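You operate a simulated robot arm through the tools that you are given. There is no shell and no other tool. Be economical: measure what you need, move in short steps, check, and stop when the job is done.

The job below is to be done with a simulated robot arm. You get a single attempt, and the scene is never put back.

TASK
Take the black grommet and leave it on top of the crumpled wrap on the green mat.
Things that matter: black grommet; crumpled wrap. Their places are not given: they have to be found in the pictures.

Only the result counts: the job must be done as asked and must still hold three seconds after the hand-in. Knocking over, shifting, dropping, spilling or breaking anything else fails it.

THE ROBOT
A 6-joint arm with a two-finger parallel gripper, fixed in place. Base frame: the origin is at the foot of the arm, x ahead of it, y to its left, z up; the work surface is at about z = 0.75. Lengths are in m, angles in rad, forces in N, time in s.
With the tool pointing down near the work surface it reaches from about 0.18 to 0.64 m from the base axis. Its first joint turns from -1.152 to 1.152 rad. Payload 2.7 kg.
The tool frame sits at the grasp point between the pads (the TCP): z along the fingers, y along the line on which they close. The tips reach 0.023 m beyond it. Largest opening 0.094 m; finger width 0.038, thickness 0.01; the body of the gripper, 0.054 by 0.096 m, starts 0.039 m behind the TCP.
Orientation is that of the tool frame in the base frame, as a unit quaternion [x, y, z, w]. With the fingers straight down and closing along the base's y, the tool's x points along the base's -x, its y along +y and its z along -z.

THE INTERFACE
- The arm moves only by the tool drive_tool. Its argument "deltas" is a list of rows, each an object (a shift or turn left out is 0, a gripper value left out holds the last) with "xyz": the shift along the base's x, y, z in m, a list of three; "angular": the turn, a rotation vector about the base's x, y, z in degrees, a list of three; "fingers": the closure, from 0 (fully open) to 1 (shut). In form: [{"xyz": [x, y, z], "angular": [wx, wy, wz], "fingers": fingers}, ...]. A call has 1 to 10 rows; each row shifts and turns the commanded pose from where the row before left it. Rows are played at 5 a second. More than 0.05 m and 0.15 rad between two rows, or a gripper value outside its range, and nothing of the call is played. A pose out of reach is approached as far as the arm can. The call stops where the force on the tool passes 40 N (or 10 N more than at its start, if that is more) or the arm is blocked; 0.2 s more then pass. The fingers move at their own pace (about 0.045 m/s each) and stop on an object; they squeeze with about 41 N. The grip force told is the motor's: it shows also when the fingers shut on nothing. Time passes only in rows, and 0.2 s behind the last, so rows that do not move let the fingers close. The reply holds the time, the measured pose of the TCP, the force on the tool along the base axes, the opening and the grip force, in the units named above and with some noise, and new pictures: "pictures" is both (left out), scene, wrist or none.
- Cameras (640 x 400 px; columns grow to the right, rows downward): "scene" is fixed at [0.092, -0.4629, 1.387]; the picture's right is [0.47, -0.88, 0.00], its down [-0.64, -0.34, -0.70] and it looks along [0.62, 0.32, -0.72] (base axes); focal length 316 px, centre (320, 200). "wrist" rides on the gripper at [0.086, 0.016, -0.074] in the tool frame; the picture's right is [-0.18, 0.98, 0.00], its down [-0.58, -0.11, -0.81] and it looks along [-0.79, -0.15, 0.59] (tool axes); focal length 243 px, centre (320, 200).
- probe_pixels(camera, pixels): for up to 12 pixels [column, row] of the newest picture of that camera ("zoom" is the newest enlarged one), the place [x, y, z] in the base frame of the surface seen there, good to about 0.003 m. The clock stands still meanwhile.
- zoom(camera, box): a new picture of the part [left, top, right, bottom] of that camera's present view, enlarged. The clock stands still meanwhile.
- sign_off(): hands the job in; it is judged then, once.

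Keep the steps short. Do not move on a guess: measure, check each grasp and each placing, and mend mistakes. In all there are 60 turns and 170 pictures (those below and enlarged ones count). Leave the gripper open and the arm clear of the work at the hand-in unless told otherwise, and finish with a single line.

The tools are called after "Emit:" as a command line: name --argument value ..., lists and objects as JSON in quotes. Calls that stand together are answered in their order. drive_tool: Moves the arm, as the interface text tells. Its arguments: {"type":"object","properties":{"deltas":{"type":"array","items":{"type":"object","properties":{"xyz":{"type":"array","items":{"type":"number"}},"angular":{"type":"array","items":{"type":"number"}},"fingers":{"type":"number"}}}},"pictures":{"type":"string","enum":["both","scene","wrist","none"]}},"required":["deltas"]} The other tools are called the same way: probe_pixels (camera, pixels) gives the place of the surface under pixels of a picture; zoom (camera, box) takes an enlarged picture of a part of a camera's view; sign_off () hands the job in.

At the start:

```text
time: 0.0
tool_pos: [0.3549, -0.2504, 1.0453]
tcp_rot: [0.0, 1.0, 0.001, -0.001]
wrist_force: [-0.1, -0.9, 0.4]
width: 0.094
grasp_force: 0.1
```

scene: 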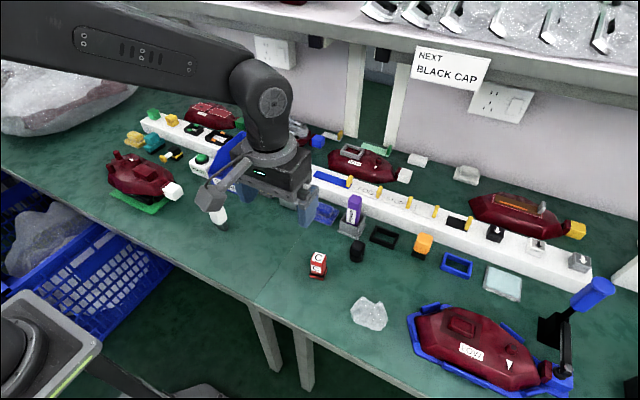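
wrist: 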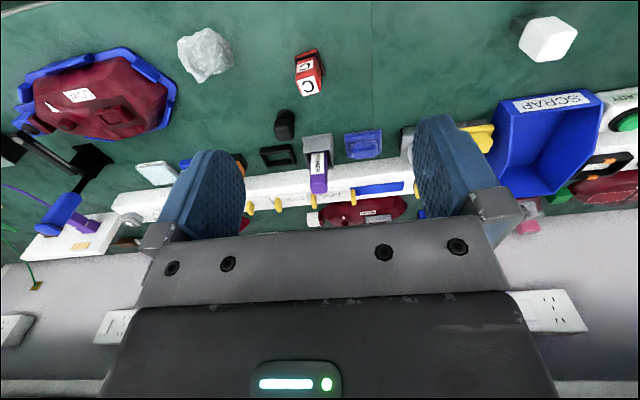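

I see a small black cylinder at scene (357,250), and the wrap at (369,314). I'll zoom in on both.

Emit:
zoom --camera "scene" --box '[290, 190, 450, 340]'

Emit:
zoom --camera "wrist" --box '[160, 10, 400, 200]'

Emit:
probe_pixels --camera "scene" --pixels '[[357, 243], [357, 255], [369, 314], [369, 302], [355, 312], [383, 316], [372, 326], [340, 270], [383, 236], [351, 225], [318, 265], [423, 243]]'

```text
2.67 times, centred on (370, 265) of scene
```

zoom: 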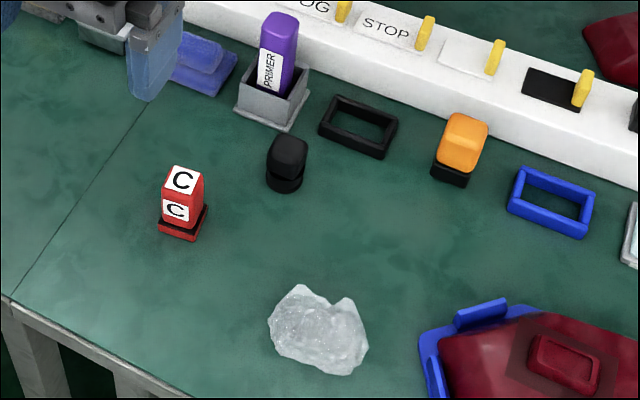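

```text
2.11 times, centred on (280, 105) of wrist
```

zoom: 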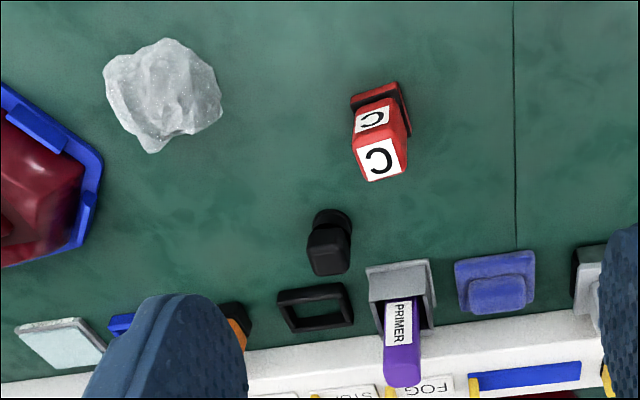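

```text
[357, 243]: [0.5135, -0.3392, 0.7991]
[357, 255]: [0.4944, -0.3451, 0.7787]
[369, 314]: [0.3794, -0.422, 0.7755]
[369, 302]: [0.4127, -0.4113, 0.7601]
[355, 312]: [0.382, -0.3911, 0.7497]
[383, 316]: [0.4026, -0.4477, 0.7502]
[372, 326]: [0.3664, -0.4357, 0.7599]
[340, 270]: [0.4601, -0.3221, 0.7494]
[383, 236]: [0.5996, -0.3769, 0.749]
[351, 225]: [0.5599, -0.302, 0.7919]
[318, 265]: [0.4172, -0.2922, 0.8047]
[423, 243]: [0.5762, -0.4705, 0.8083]
```

The black items need telling apart: there is a block at (357,250), a frame at (383,236), and others. I'll inspect more of the bench before choosing.

Emit:
zoom --camera "scene" --box '[430, 180, 640, 310]'

Emit:
zoom --camera "scene" --box '[330, 200, 410, 270]'

Emit:
zoom --camera "scene" --box '[90, 90, 250, 220]'

Emit:
zoom --camera "scene" --box '[260, 110, 480, 240]'

Emit:
zoom --camera "wrist" --box '[480, 60, 640, 220]'

```text
3.05 times, centred on (535, 245) of scene
```

zoom: 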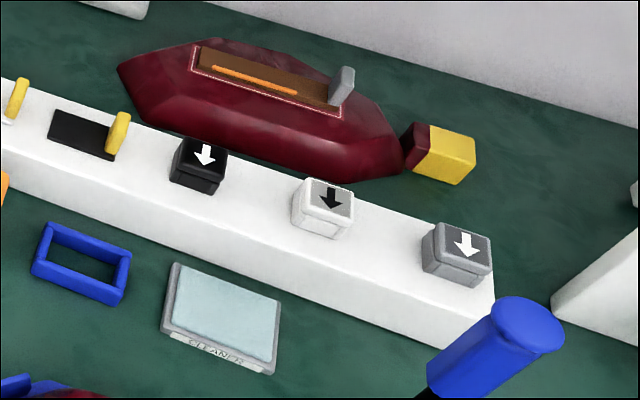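

```text
5.71 times, centred on (370, 235) of scene
```

zoom: 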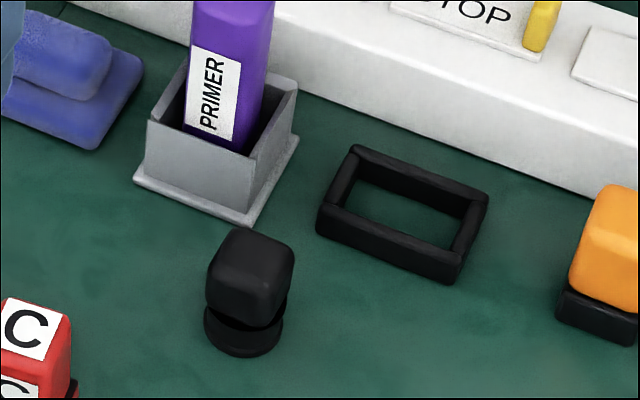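

```text
3.08 times, centred on (170, 155) of scene
```

zoom: 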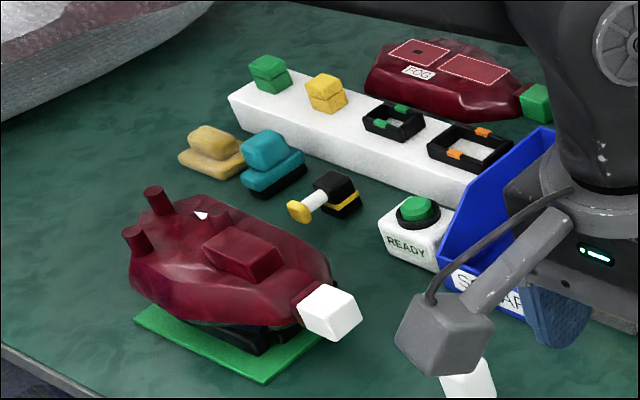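

```text
2.91 times, centred on (370, 175) of scene
```

zoom: 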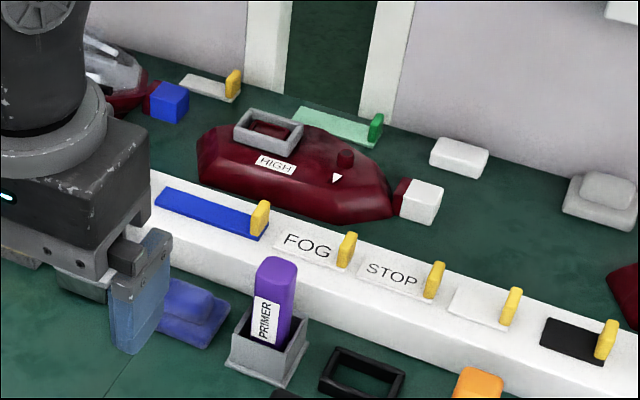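

```text
2.50 times, centred on (560, 140) of wrist
```

zoom: 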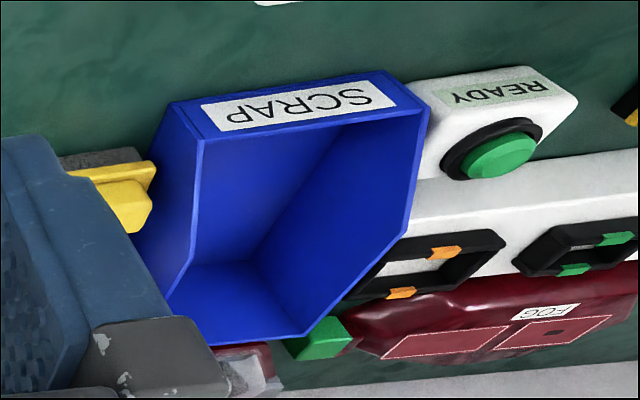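

The block at (357,250) has a round flange, a neck and a head, so it is the grommet. The frames are bezels, and the arrow blocks are the caps. Next I'll measure the grommet and its neighbours closely in a fine zoom.

Emit:
zoom --camera "scene" --box '[330, 190, 410, 270]'

Emit:
probe_pixels --camera "scene" --pixels '[[353, 241], [363, 242], [358, 239], [357, 246], [351, 249], [361, 252], [355, 198], [357, 222], [345, 232], [361, 238], [366, 220], [371, 238]]'

Emit:
probe_pixels --camera "wrist" --pixels '[[205, 55], [195, 45], [215, 50], [205, 40], [205, 70], [190, 60], [220, 62], [285, 110], [285, 125], [277, 120], [293, 120], [318, 185]]'

```text
5.00 times, centred on (370, 230) of scene
```

zoom: 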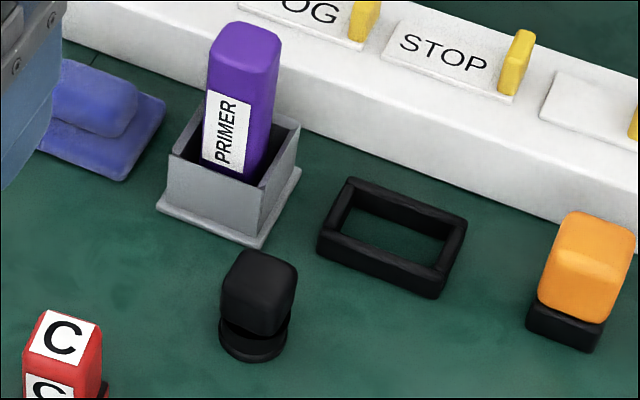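

```text
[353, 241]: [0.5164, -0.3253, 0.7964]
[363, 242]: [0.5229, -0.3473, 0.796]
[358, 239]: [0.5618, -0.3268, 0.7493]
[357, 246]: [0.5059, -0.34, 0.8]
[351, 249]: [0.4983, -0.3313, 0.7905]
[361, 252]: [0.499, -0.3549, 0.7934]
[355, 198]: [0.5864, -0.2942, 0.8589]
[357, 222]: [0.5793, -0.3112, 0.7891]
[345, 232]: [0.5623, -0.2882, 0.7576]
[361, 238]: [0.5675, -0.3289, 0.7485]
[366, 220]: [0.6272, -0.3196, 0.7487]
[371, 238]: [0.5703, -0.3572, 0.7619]
```

```text
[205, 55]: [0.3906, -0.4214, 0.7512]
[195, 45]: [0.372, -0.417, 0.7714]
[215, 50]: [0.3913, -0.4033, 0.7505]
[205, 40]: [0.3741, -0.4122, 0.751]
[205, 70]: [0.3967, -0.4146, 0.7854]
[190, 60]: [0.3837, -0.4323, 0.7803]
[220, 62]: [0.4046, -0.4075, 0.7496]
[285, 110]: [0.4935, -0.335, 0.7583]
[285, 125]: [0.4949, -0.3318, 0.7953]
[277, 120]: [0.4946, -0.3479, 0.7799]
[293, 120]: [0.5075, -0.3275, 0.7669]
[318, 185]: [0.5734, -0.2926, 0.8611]
```

The grommet head is centred at about (0.509, -0.341), with its top at 0.80. The primer bottle starts at x≈0.57 with its top at 0.865. I'll move above the grommet, with the fingers part closed.

Emit:
drive_tool --deltas '[{"xyz": [0.031, -0.018, -0.024], "fingers": 0.35}, {"xyz": [0.031, -0.018, -0.024]}, {"xyz": [0.031, -0.018, -0.024]}, {"xyz": [0.031, -0.018, -0.024]}, {"xyz": [0.03, -0.019, -0.024]}, {}]'

```text
time: 1.4
tool_pos: [0.509, -0.3405, 0.9238]
tcp_rot: [0.0, 1.0, 0.0, -0.001]
wrist_force: [0.2, 1.4, 0.6]
width: 0.0611
grasp_force: 0.1
```

scene: 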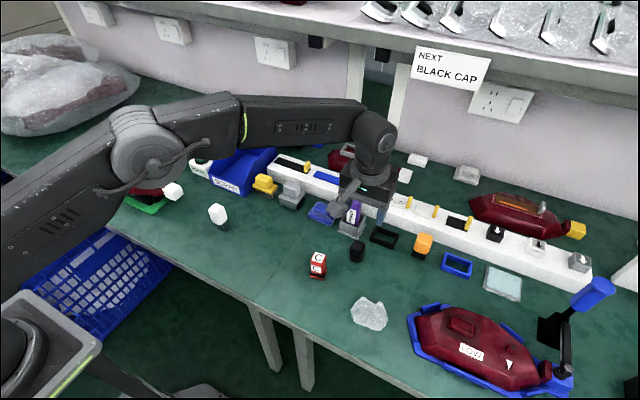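
wrist: 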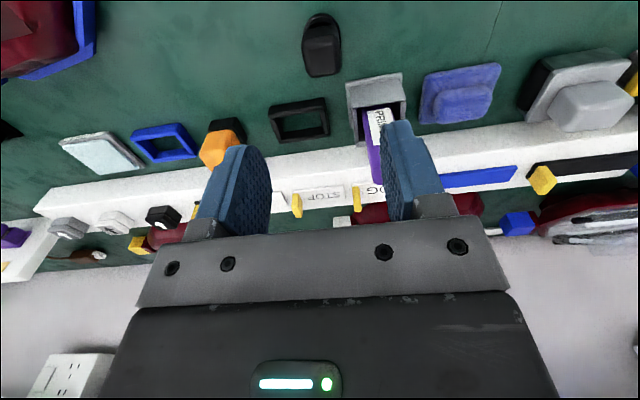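

The grommet is at wrist (321,45). I'll refine its centre from this closer view.

Emit:
zoom --camera "wrist" --box '[250, 0, 440, 150]'

Emit:
probe_pixels --camera "wrist" --pixels '[[322, 30], [322, 45], [309, 45], [334, 45], [306, 55], [337, 55], [322, 68], [312, 72], [334, 70], [322, 20], [352, 100], [404, 90]]'

Emit:
probe_pixels --camera "scene" --pixels '[[353, 241], [359, 242], [363, 244], [357, 246], [353, 246], [361, 250], [357, 250], [369, 308], [362, 306], [376, 308], [378, 314], [366, 318]]'

```text
2.67 times, centred on (345, 75) of wrist
```

zoom: 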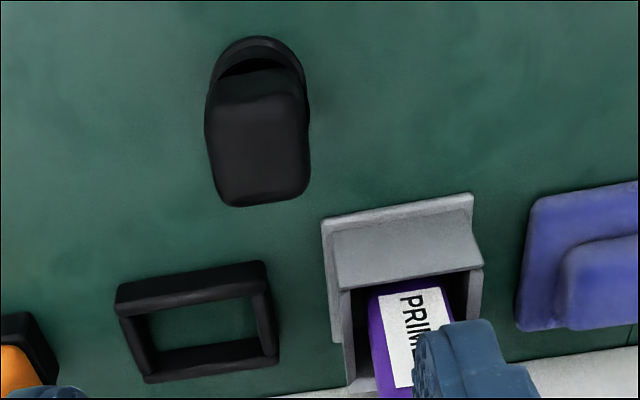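

```text
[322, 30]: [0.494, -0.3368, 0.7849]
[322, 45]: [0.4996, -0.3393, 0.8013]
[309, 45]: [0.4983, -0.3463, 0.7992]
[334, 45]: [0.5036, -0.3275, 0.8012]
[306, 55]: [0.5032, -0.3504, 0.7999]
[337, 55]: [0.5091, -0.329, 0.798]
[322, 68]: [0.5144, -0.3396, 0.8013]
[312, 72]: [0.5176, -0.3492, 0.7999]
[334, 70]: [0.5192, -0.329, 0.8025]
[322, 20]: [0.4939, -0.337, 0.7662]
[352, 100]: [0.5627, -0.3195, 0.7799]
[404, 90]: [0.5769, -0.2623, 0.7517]
```

```text
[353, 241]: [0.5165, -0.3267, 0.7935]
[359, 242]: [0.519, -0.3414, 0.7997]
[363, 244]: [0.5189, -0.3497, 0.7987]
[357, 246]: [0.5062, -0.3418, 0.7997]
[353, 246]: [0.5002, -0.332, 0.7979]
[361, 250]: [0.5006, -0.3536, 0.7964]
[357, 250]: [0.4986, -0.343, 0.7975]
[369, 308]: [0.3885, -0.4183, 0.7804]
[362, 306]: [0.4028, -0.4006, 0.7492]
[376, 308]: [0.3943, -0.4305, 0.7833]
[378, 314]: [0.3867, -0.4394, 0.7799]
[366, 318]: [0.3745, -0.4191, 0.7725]
```

The head centre is (0.508, -0.340), its top is at 0.801 and it is about 0.027 wide. Next I'll descend to TCP z≈0.785 and then close.

Emit:
drive_tool --deltas '[{"xyz": [-0.001, 0, -0.04]}, {"xyz": [0, 0, -0.04]}, {"xyz": [0, 0, -0.03]}, {"xyz": [0, 0, -0.029]}, {}]'

```text
time: 2.6
tool_pos: [0.509, -0.3424, 0.7838]
tcp_rot: [0.0, 1.0, 0.0, 0.0]
wrist_force: [0.0, 0.1, 0.1]
width: 0.061
grasp_force: 0.1
```

scene: 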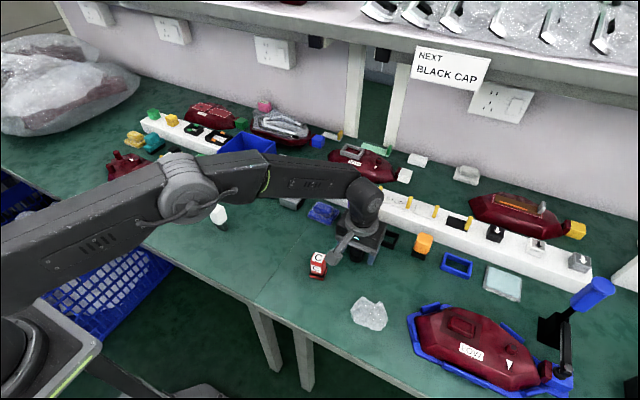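
wrist: 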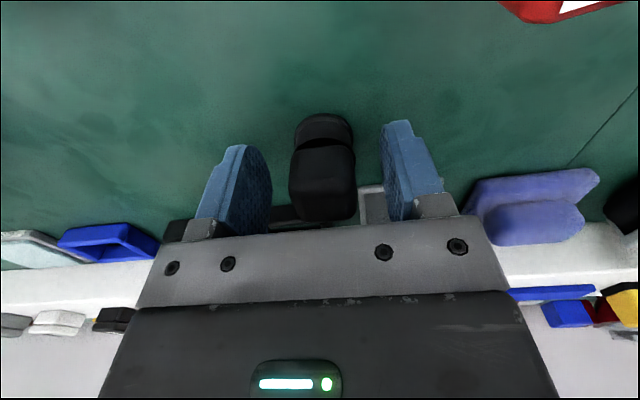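

The grommet sits between the pads at (322,170), so I'll close on it.

Emit:
drive_tool --deltas '[{"fingers": 1.0}, {}, {}, {}, {}]' --pictures "wrist"

```text
time: 3.8
tool_pos: [0.507, -0.3418, 0.786]
tcp_rot: [0.0, 1.0, 0.0, 0.0]
wrist_force: [-0.3, -0.6, 1.8]
width: 0.0311
grasp_force: 40.8
```

wrist: 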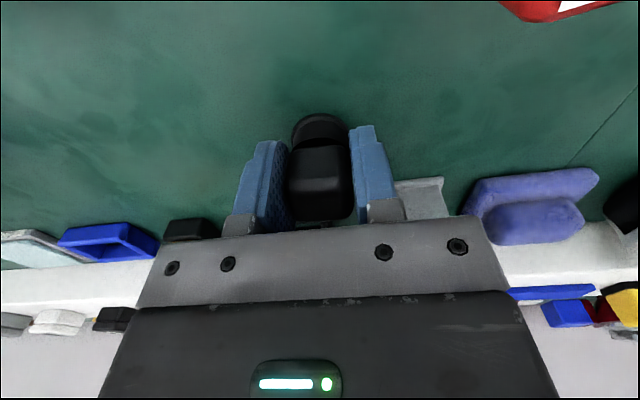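

It is held, with width 0.031 and 41 N. I'll lift it straight up and then go above the wrap at about (0.387, -0.42).

Emit:
drive_tool --deltas '[{"xyz": [0, 0, 0.03]}, {"xyz": [0, 0, 0.04]}, {"xyz": [0, 0, 0.045]}, {"xyz": [-0.04, -0.026, 0]}, {"xyz": [-0.04, -0.026, 0]}, {"xyz": [-0.04, -0.026, 0]}, {}]'

```text
time: 5.4
tool_pos: [0.3862, -0.4183, 0.9004]
tcp_rot: [-0.001, 1.0, 0.0, 0.0]
wrist_force: [0.2, -0.3, -0.3]
width: 0.0313
grasp_force: 40.6
```

scene: 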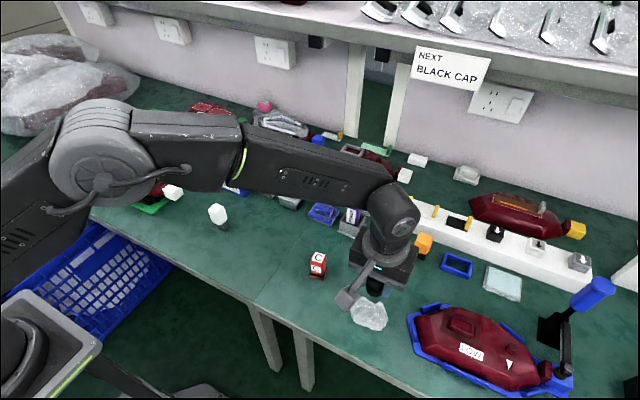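
wrist: 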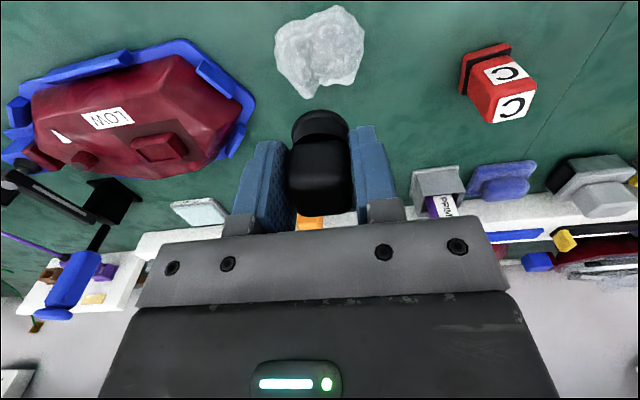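

The grommet is held, and the wrap is in view at wrist (320,50). I'll map its top.

Emit:
zoom --camera "wrist" --box '[260, 0, 380, 110]'

Emit:
probe_pixels --camera "wrist" --pixels '[[300, 30], [320, 30], [340, 30], [290, 50], [305, 50], [320, 50], [335, 50], [350, 50], [300, 70], [320, 70], [340, 70], [315, 85]]'

Emit:
probe_pixels --camera "wrist" --pixels '[[310, 40], [330, 40], [310, 60], [330, 60], [320, 60], [320, 40], [330, 75], [310, 78], [345, 60], [290, 65], [335, 12], [300, 45]]'

```text
3.64 times, centred on (320, 55) of wrist
```

zoom: 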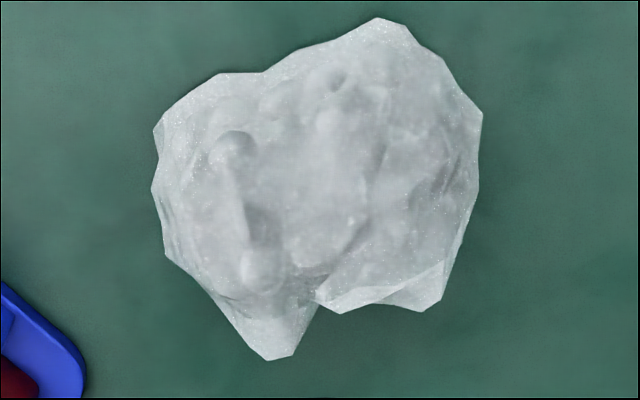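

```text
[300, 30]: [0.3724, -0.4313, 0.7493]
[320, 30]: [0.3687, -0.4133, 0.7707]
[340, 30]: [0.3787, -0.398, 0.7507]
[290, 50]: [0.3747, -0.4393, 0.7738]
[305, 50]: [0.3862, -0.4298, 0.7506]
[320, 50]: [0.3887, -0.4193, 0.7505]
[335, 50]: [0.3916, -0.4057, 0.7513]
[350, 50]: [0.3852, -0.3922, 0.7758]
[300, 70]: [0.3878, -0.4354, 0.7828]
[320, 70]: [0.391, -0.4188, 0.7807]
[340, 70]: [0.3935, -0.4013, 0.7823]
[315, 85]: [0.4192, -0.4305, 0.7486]
```

```text
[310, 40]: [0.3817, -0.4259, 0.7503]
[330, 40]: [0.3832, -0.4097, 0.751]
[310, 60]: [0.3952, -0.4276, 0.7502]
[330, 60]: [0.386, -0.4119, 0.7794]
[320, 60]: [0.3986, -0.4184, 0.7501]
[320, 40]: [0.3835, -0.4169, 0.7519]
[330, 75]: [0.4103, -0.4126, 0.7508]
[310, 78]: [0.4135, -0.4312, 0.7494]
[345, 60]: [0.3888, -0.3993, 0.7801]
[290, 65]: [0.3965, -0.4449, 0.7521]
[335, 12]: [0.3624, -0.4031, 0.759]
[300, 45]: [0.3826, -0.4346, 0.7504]
```

The film is see-through, so some probes go through to the mat at 0.75. The true surface rises with x, from 0.772 at x=0.37 to 0.783 at x=0.394. I'll sample the far part more densely.

Emit:
probe_pixels --camera "wrist" --pixels '[[316, 66], [324, 66], [332, 66], [308, 66], [312, 72], [326, 72], [334, 72], [305, 75], [318, 76], [322, 74], [338, 78], [344, 72]]'

Emit:
probe_pixels --camera "wrist" --pixels '[[305, 82], [310, 86], [308, 92], [312, 95], [316, 80], [325, 78], [330, 82], [335, 82], [341, 80], [298, 76], [312, 64], [328, 68]]'

Emit:
probe_pixels --camera "scene" --pixels '[[364, 300], [366, 303], [370, 304], [374, 304], [378, 304], [381, 302], [383, 308], [372, 306], [366, 306], [376, 306], [380, 306], [362, 302]]'

Emit:
zoom --camera "scene" --box '[335, 270, 405, 340]'

```text
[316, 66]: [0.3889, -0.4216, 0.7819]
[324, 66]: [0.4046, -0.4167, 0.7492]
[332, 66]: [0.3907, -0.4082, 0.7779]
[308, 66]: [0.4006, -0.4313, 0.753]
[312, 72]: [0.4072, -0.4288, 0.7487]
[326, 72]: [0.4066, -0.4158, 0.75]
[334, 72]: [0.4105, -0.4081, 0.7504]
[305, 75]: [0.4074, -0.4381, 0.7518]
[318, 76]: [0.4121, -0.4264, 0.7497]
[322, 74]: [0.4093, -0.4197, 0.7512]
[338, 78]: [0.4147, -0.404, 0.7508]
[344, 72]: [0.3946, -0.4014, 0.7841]
```

```text
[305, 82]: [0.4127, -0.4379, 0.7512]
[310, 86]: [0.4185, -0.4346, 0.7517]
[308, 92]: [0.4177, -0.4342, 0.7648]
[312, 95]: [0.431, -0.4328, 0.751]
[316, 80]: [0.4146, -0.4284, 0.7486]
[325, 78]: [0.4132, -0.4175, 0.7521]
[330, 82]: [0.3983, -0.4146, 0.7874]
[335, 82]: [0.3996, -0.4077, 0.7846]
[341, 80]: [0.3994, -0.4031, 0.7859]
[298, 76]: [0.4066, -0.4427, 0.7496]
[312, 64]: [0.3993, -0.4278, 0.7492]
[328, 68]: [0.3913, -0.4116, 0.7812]
```

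```text
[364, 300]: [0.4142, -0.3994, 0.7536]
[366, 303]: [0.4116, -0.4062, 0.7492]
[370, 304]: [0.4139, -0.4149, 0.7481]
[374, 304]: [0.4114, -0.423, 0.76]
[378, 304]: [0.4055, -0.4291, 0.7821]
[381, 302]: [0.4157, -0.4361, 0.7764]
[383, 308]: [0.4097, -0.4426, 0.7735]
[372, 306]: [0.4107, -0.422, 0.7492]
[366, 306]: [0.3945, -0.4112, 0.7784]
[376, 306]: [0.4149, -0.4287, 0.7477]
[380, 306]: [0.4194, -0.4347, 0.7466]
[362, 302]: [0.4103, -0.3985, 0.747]
```

```text
5.71 times, centred on (370, 305) of scene
```

zoom: 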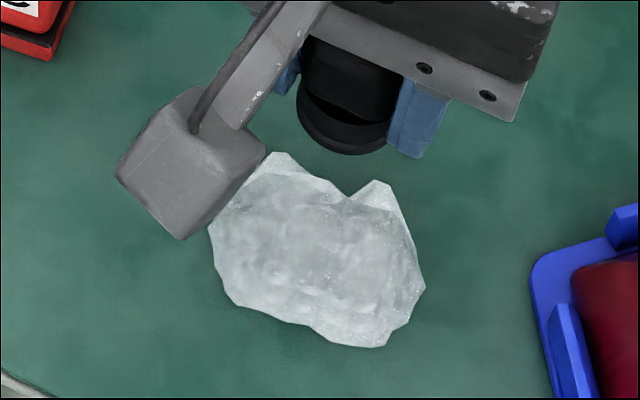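

The wrap spans x 0.36–0.415 and y -0.447 to -0.388, with its top at about 0.78–0.787 near (0.395, -0.417). The grommet's base is about 0.036 below the TCP, so I expect contact at a TCP z of about 0.82. I'll lower to 0.832 and look.

Emit:
drive_tool --deltas '[{"xyz": [0.006, 0.001, -0.03]}, {"xyz": [0, 0, -0.025]}, {"xyz": [0, 0, -0.014]}, {}]'

Emit:
zoom --camera "wrist" --box '[220, 60, 420, 240]'

Emit:
zoom --camera "scene" --box '[320, 240, 420, 340]'

```text
time: 6.4
tool_pos: [0.3925, -0.4184, 0.8353]
tcp_rot: [0.0, 1.0, -0.002, 0.002]
wrist_force: [-5.8, 6.5, 26.1]
width: 0.0313
grasp_force: 40.9
```

scene: 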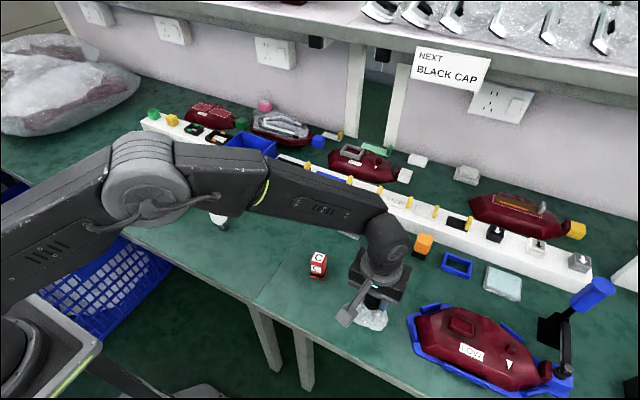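
wrist: 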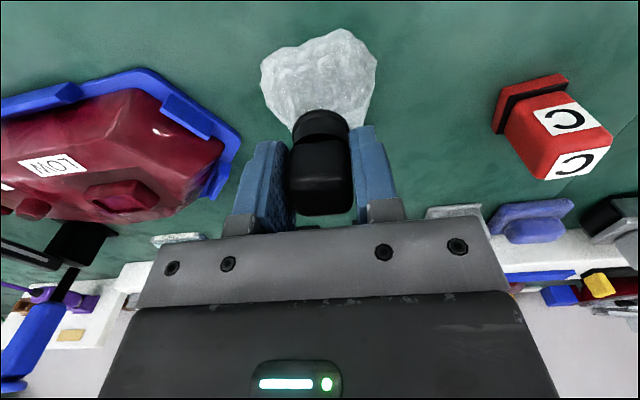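

```text
2.22 times, centred on (320, 150) of wrist
```

zoom: 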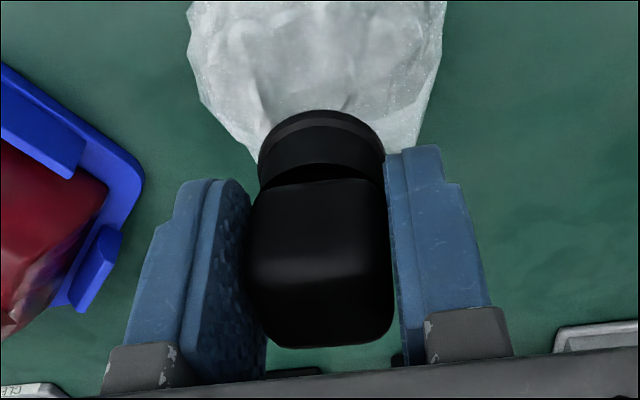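

```text
4.00 times, centred on (370, 290) of scene
```

zoom: 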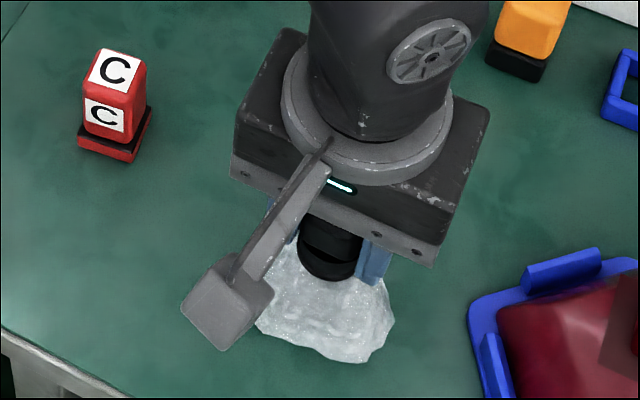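

Contact came early: TCP 0.835 with 26 N, pushing up with a -x, +y part. That means the flange met a peak at about 0.799 on its +x side. I'll raise and re-map the wrap up close.

Emit:
drive_tool --deltas '[{"xyz": [0, 0, 0.02]}, {"xyz": [0, 0, 0.02]}, {"xyz": [0.03, 0, 0]}, {}]'

Emit:
zoom --camera "wrist" --box '[240, 0, 400, 100]'

Emit:
zoom --camera "scene" --box '[335, 270, 405, 340]'

```text
time: 7.4
tool_pos: [0.4243, -0.4175, 0.8711]
tcp_rot: [0.0, 1.0, 0.0, 0.0]
wrist_force: [-0.3, -0.9, -0.6]
width: 0.0312
grasp_force: 41.1
```

scene: 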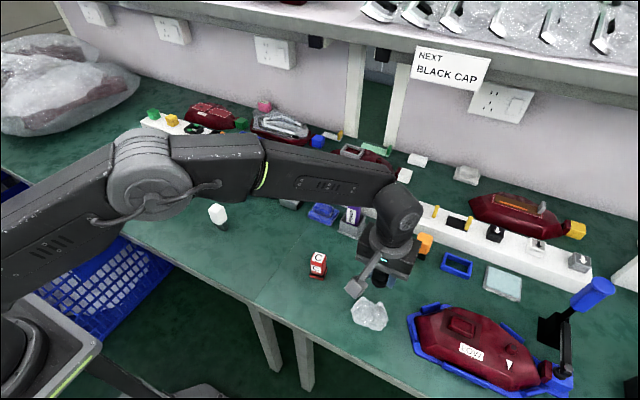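
wrist: 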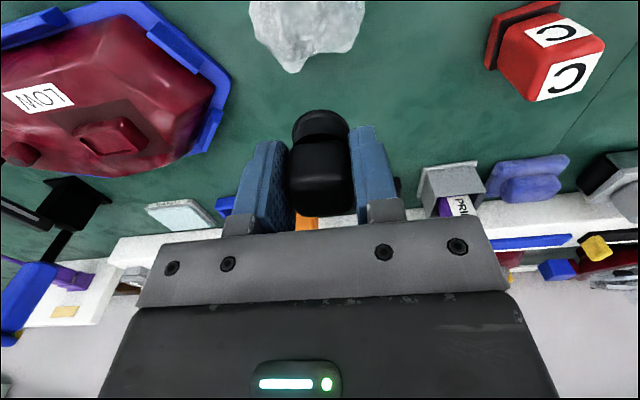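

```text
4.00 times, centred on (320, 50) of wrist
```

zoom: 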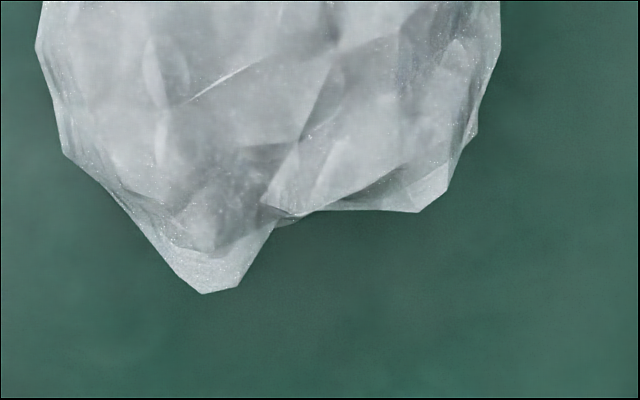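

```text
5.71 times, centred on (370, 305) of scene
```

zoom: 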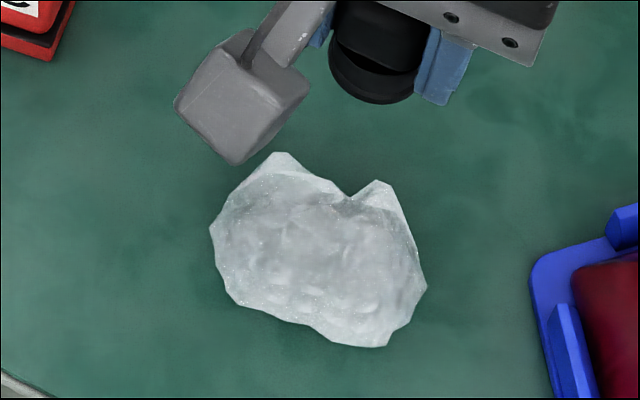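

The wrap is unmoved. There are two corners at its rear, at scene-zoom (283,158) and (378,188). I'll probe a grid over it in both zooms.

Emit:
probe_pixels --camera "zoom" --pixels '[[282, 158], [300, 170], [270, 172], [320, 185], [345, 202], [376, 186], [385, 200], [365, 200], [395, 220], [290, 190], [320, 205], [250, 190]]'

Emit:
probe_pixels --camera "zoom" --pixels '[[345, 220], [370, 225], [300, 215], [270, 210], [240, 215], [320, 230], [350, 240], [390, 245], [290, 240], [260, 240], [230, 240], [410, 270]]'

Emit:
probe_pixels --camera "wrist" --pixels '[[270, 10], [285, 10], [300, 10], [315, 10], [330, 10], [345, 10], [355, 15], [275, 30], [290, 28], [303, 28], [318, 28], [332, 28]]'

Emit:
probe_pixels --camera "wrist" --pixels '[[345, 30], [350, 45], [343, 50], [330, 45], [318, 40], [312, 52], [300, 45], [290, 45], [285, 55], [295, 60], [292, 70], [300, 66]]'

```text
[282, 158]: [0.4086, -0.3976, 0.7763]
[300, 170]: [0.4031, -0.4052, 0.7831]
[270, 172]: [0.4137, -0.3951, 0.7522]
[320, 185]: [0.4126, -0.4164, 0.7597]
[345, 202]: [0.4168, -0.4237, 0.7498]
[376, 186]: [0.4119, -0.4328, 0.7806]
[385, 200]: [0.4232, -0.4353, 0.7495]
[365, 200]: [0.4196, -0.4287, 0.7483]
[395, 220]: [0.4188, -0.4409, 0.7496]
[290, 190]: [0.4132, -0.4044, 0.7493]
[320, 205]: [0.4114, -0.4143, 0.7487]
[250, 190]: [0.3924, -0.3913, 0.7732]
```

```text
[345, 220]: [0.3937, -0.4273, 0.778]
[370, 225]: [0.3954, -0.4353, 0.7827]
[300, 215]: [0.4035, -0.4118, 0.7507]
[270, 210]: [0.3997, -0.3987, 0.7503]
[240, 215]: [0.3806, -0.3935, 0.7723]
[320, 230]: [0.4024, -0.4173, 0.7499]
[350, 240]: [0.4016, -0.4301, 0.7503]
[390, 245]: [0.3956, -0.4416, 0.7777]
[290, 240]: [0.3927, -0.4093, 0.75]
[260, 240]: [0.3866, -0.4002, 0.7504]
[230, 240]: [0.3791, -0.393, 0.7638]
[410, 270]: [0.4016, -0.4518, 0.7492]
```

```text
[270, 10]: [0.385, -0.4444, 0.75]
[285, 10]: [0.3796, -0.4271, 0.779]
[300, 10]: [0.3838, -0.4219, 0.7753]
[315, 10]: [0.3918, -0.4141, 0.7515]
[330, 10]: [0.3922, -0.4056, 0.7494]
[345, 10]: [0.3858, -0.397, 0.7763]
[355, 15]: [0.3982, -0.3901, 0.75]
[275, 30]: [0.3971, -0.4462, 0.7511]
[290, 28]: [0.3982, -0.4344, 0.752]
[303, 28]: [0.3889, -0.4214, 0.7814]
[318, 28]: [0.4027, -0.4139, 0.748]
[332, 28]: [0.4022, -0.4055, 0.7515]
```

```text
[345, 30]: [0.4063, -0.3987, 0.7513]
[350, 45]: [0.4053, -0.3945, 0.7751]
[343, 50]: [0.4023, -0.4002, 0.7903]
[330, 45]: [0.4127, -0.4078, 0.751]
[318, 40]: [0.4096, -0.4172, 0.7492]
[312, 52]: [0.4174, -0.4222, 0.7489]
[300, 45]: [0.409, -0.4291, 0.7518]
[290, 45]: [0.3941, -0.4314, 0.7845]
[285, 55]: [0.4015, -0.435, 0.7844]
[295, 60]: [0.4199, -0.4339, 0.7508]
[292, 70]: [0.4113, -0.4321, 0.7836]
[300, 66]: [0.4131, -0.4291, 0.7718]
```

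The top is roughly flat, 0.78–0.79 over x 0.385–0.41, between the two rear corners. I'll go to x≈0.397 and come down in small steps, watching the force.

Emit:
drive_tool --deltas '[{"xyz": [-0.027, 0, 0]}, {"xyz": [0, 0, -0.02]}, {"xyz": [0, 0, -0.01]}, {"xyz": [0, 0, -0.003]}, {}]' --pictures "none"

```text
time: 8.6
tool_pos: [0.3965, -0.4197, 0.8383]
tcp_rot: [0.0, 1.0, 0.0, 0.001]
wrist_force: [0.8, 0.2, 0.4]
width: 0.0313
grasp_force: 40.4
```

No contact yet at 0.838, so I'll lower in 2 mm steps.

Emit:
drive_tool --deltas '[{"xyz": [0, 0, -0.002]}, {}]' --pictures "none"

```text
time: 9.2
tool_pos: [0.3971, -0.4176, 0.837]
tcp_rot: [0.0, 1.0, 0.0, 0.0]
wrist_force: [0.3, -0.4, 0.0]
width: 0.0312
grasp_force: 40.8
```

Emit:
drive_tool --deltas '[{"xyz": [0, 0, -0.002]}, {}]' --pictures "none"

```text
time: 9.8
tool_pos: [0.3967, -0.4184, 0.8364]
tcp_rot: [0.0, 1.0, 0.001, 0.0]
wrist_force: [-0.4, 0.8, 0.5]
width: 0.0315
grasp_force: 40.9
```

Emit:
drive_tool --deltas '[{"xyz": [0, 0, -0.002]}, {}]'

Emit:
zoom --camera "wrist" --box '[240, 20, 400, 140]'

Emit:
zoom --camera "scene" --box '[335, 270, 405, 340]'

```text
time: 10.4
tool_pos: [0.3959, -0.4185, 0.8346]
tcp_rot: [0.001, 1.0, -0.002, 0.001]
wrist_force: [-2.1, 4.7, 17.0]
width: 0.0312
grasp_force: 40.7
```

scene: 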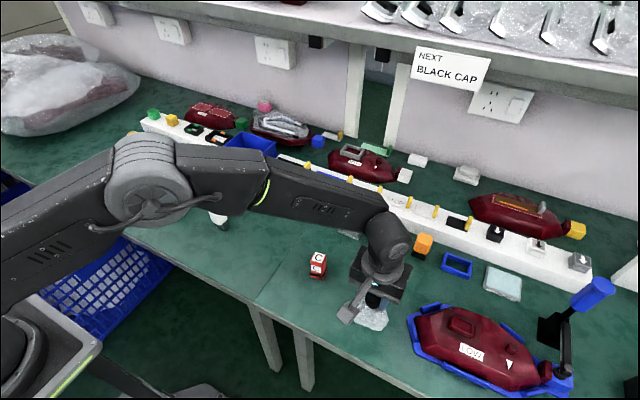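
wrist: 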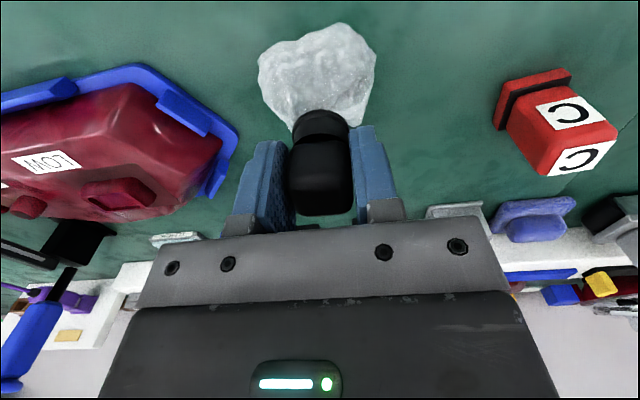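

```text
3.33 times, centred on (320, 80) of wrist
```

zoom: 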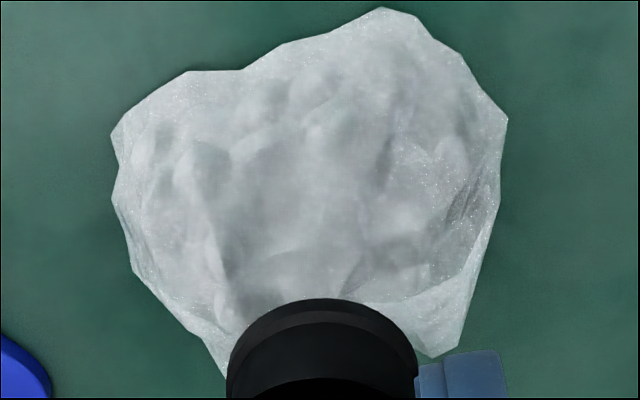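

```text
5.71 times, centred on (370, 305) of scene
```

zoom: 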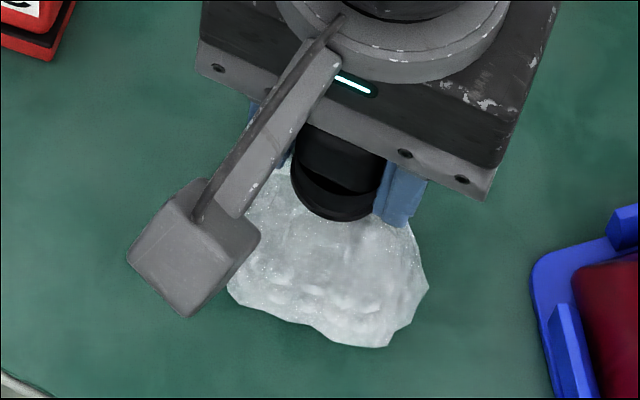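

Contact is at 0.8346 again with 17 N, almost straight up. The height matches the last contact 4 mm away, so the top is near level here. I'll ease the press by 1 mm, then open slightly to about 0.037, so the pads still guard the grommet, and see whether it stands.

Emit:
drive_tool --deltas '[{"xyz": [0, 0, 0.001]}, {"fingers": 0.6}, {}, {}, {}]'

Emit:
zoom --camera "wrist" --box '[220, 60, 420, 240]'

Emit:
zoom --camera "scene" --box '[335, 270, 405, 340]'

```text
time: 11.6
tool_pos: [0.3958, -0.418, 0.8336]
tcp_rot: [0.0, 1.0, 0.001, 0.0]
wrist_force: [0.2, 0.9, -0.1]
width: 0.0377
grasp_force: 0.1
```

scene: 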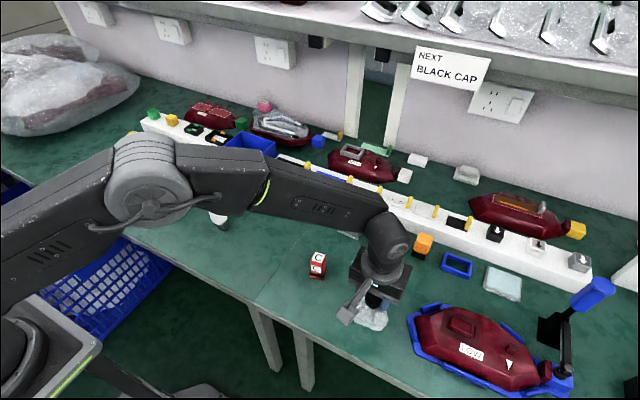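
wrist: 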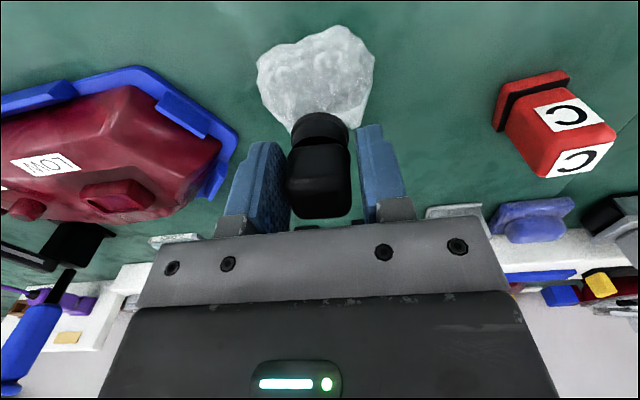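

```text
2.22 times, centred on (320, 150) of wrist
```

zoom: 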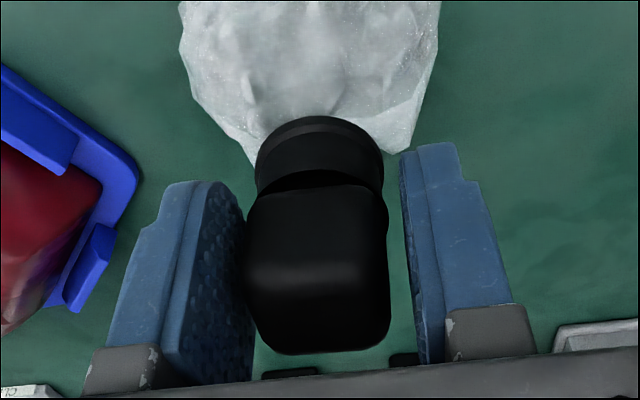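

```text
5.71 times, centred on (370, 305) of scene
```

zoom: 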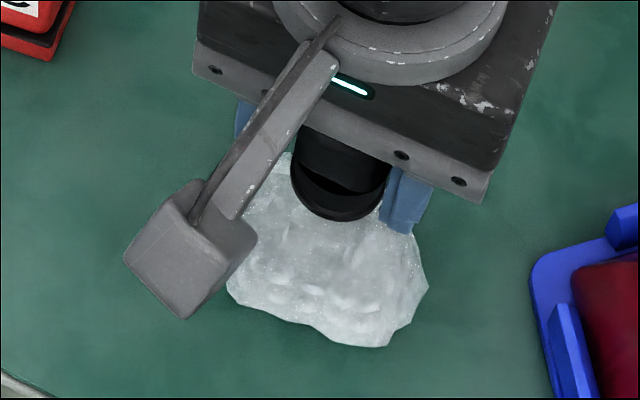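

It stands, but it has turned slightly and may be near the left pad. I'll open another few mm and see whether it follows.

Emit:
drive_tool --deltas '[{"fingers": 0.54}, {}, {}, {}]' --pictures "wrist"

Emit:
zoom --camera "wrist" --box '[220, 60, 420, 240]'

Emit:
probe_pixels --camera "wrist" --pixels '[[300, 160], [320, 160], [340, 160], [300, 185], [320, 185], [340, 185], [300, 208], [320, 208], [342, 208], [305, 125], [320, 125], [340, 125]]'

```text
time: 12.6
tool_pos: [0.3958, -0.4183, 0.8336]
tcp_rot: [0.0, 1.0, 0.0, 0.0]
wrist_force: [-0.8, -0.4, -0.1]
width: 0.0433
grasp_force: 0.1
```

wrist: 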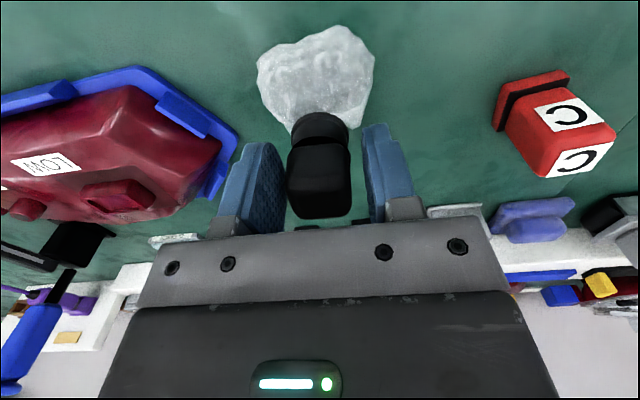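

```text
2.22 times, centred on (320, 150) of wrist
```

zoom: 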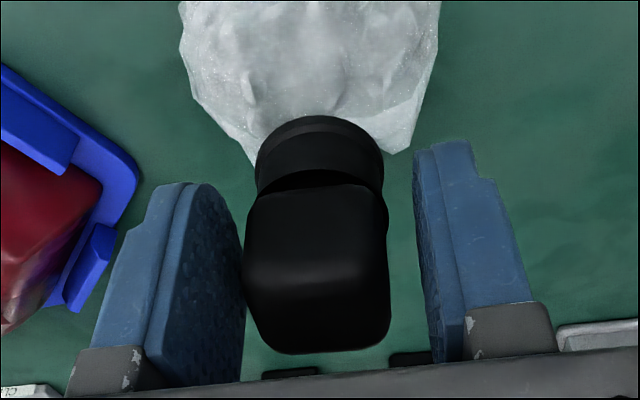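

```text
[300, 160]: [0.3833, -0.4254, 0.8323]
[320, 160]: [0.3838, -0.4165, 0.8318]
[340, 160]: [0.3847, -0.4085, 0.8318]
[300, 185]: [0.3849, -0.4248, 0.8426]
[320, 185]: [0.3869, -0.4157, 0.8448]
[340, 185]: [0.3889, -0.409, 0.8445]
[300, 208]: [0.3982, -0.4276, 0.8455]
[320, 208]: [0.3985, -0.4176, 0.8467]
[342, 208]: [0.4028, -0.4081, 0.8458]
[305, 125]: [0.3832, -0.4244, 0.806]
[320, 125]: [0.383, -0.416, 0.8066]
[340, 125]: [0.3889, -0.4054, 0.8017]
```

It did not follow, and its top is level at 0.846, so it stands freely. I'll open more and rise straight up, then check.

Emit:
drive_tool --deltas '[{"fingers": 0.4}, {}, {"xyz": [0, 0, 0.015]}, {"xyz": [0, 0, 0.03]}, {"xyz": [0, 0, 0.04]}, {"xyz": [0, 0, 0.04]}, {"xyz": [-0.04, 0.03, 0]}, {"xyz": [-0.04, 0.03, 0], "fingers": 0}, {}, {}]'

Emit:
zoom --camera "scene" --box '[320, 250, 420, 340]'

```text
time: 14.8
tool_pos: [0.3165, -0.3579, 0.9598]
tcp_rot: [0.0, 1.0, 0.0, 0.0]
wrist_force: [-0.1, 0.2, -0.6]
width: 0.0942
grasp_force: 0.0
```

scene: 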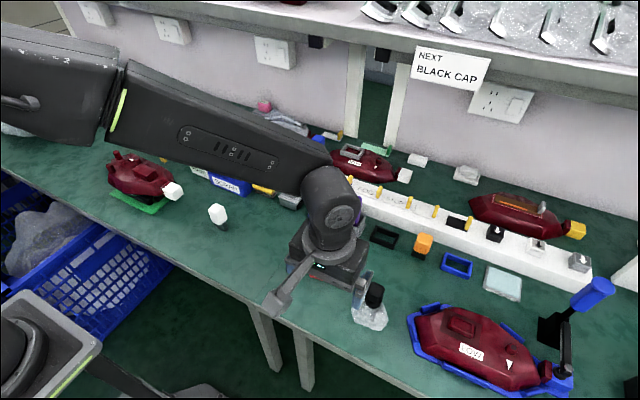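
wrist: 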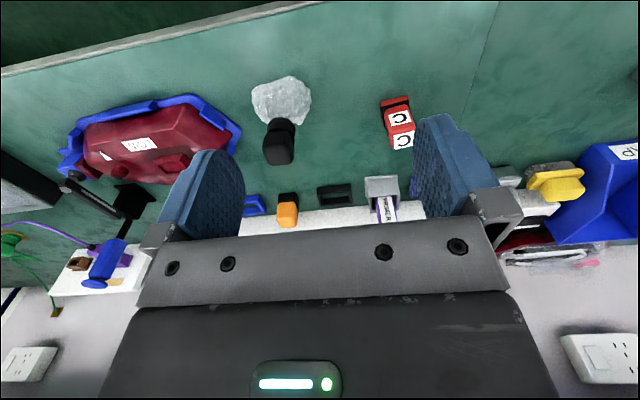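

```text
4.44 times, centred on (370, 295) of scene
```

zoom: 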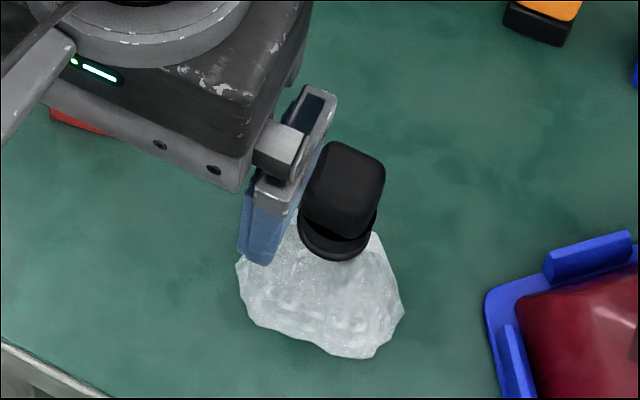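

The grommet stands on the wrap. I'll move the arm further off, let time pass and check that it holds.

Emit:
drive_tool --deltas '[{"xyz": [-0.02, 0.03, 0.03]}, {"xyz": [0, 0.04, 0.02]}, {"xyz": [0, 0.04, 0.01]}, {}, {}, {}, {}, {}, {}, {}]'

Emit:
zoom --camera "scene" --box '[320, 250, 420, 340]'

Emit:
probe_pixels --camera "scene" --pixels '[[372, 288], [374, 296], [376, 290]]'

```text
time: 17.0
tool_pos: [0.2955, -0.2476, 1.0186]
tcp_rot: [0.0, 1.0, 0.0, 0.0]
wrist_force: [0.0, -0.6, -0.6]
width: 0.0942
grasp_force: 0.0
```

scene: 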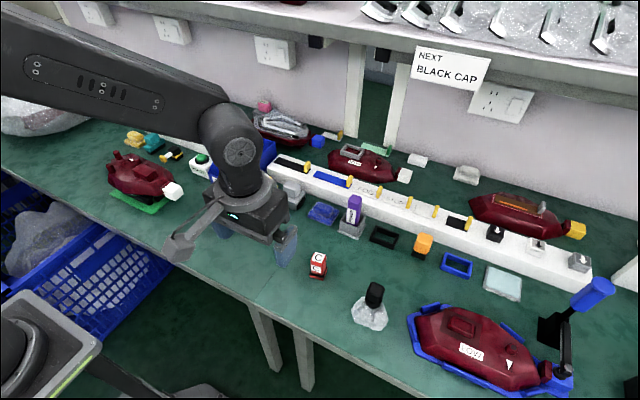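
wrist: 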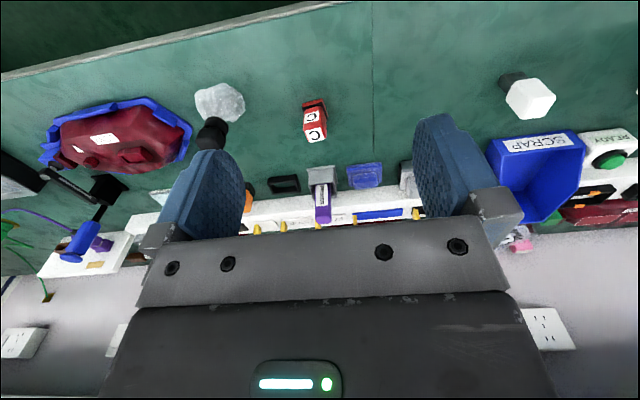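

```text
4.44 times, centred on (370, 295) of scene
```

zoom: 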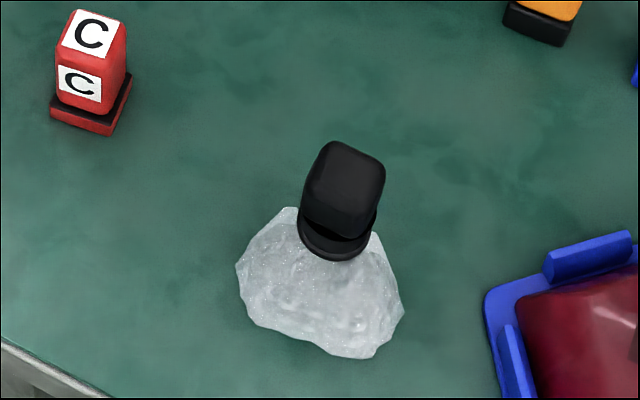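

```text
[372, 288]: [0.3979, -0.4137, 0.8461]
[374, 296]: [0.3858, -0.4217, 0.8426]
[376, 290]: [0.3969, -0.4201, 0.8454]
```

The grommet has stayed still on the wrap for more than 3 s, with its top at 0.846. Nothing else has moved, the gripper is open and the arm is clear, so I'm handing in.

Emit:
sign_off

```text
The job is handed in.
```

The black grommet is standing on top of the crumpled wrap, the gripper is open and the arm is clear; I took the flanged black block to be the grommet, since nothing on the bench was labelled that way.
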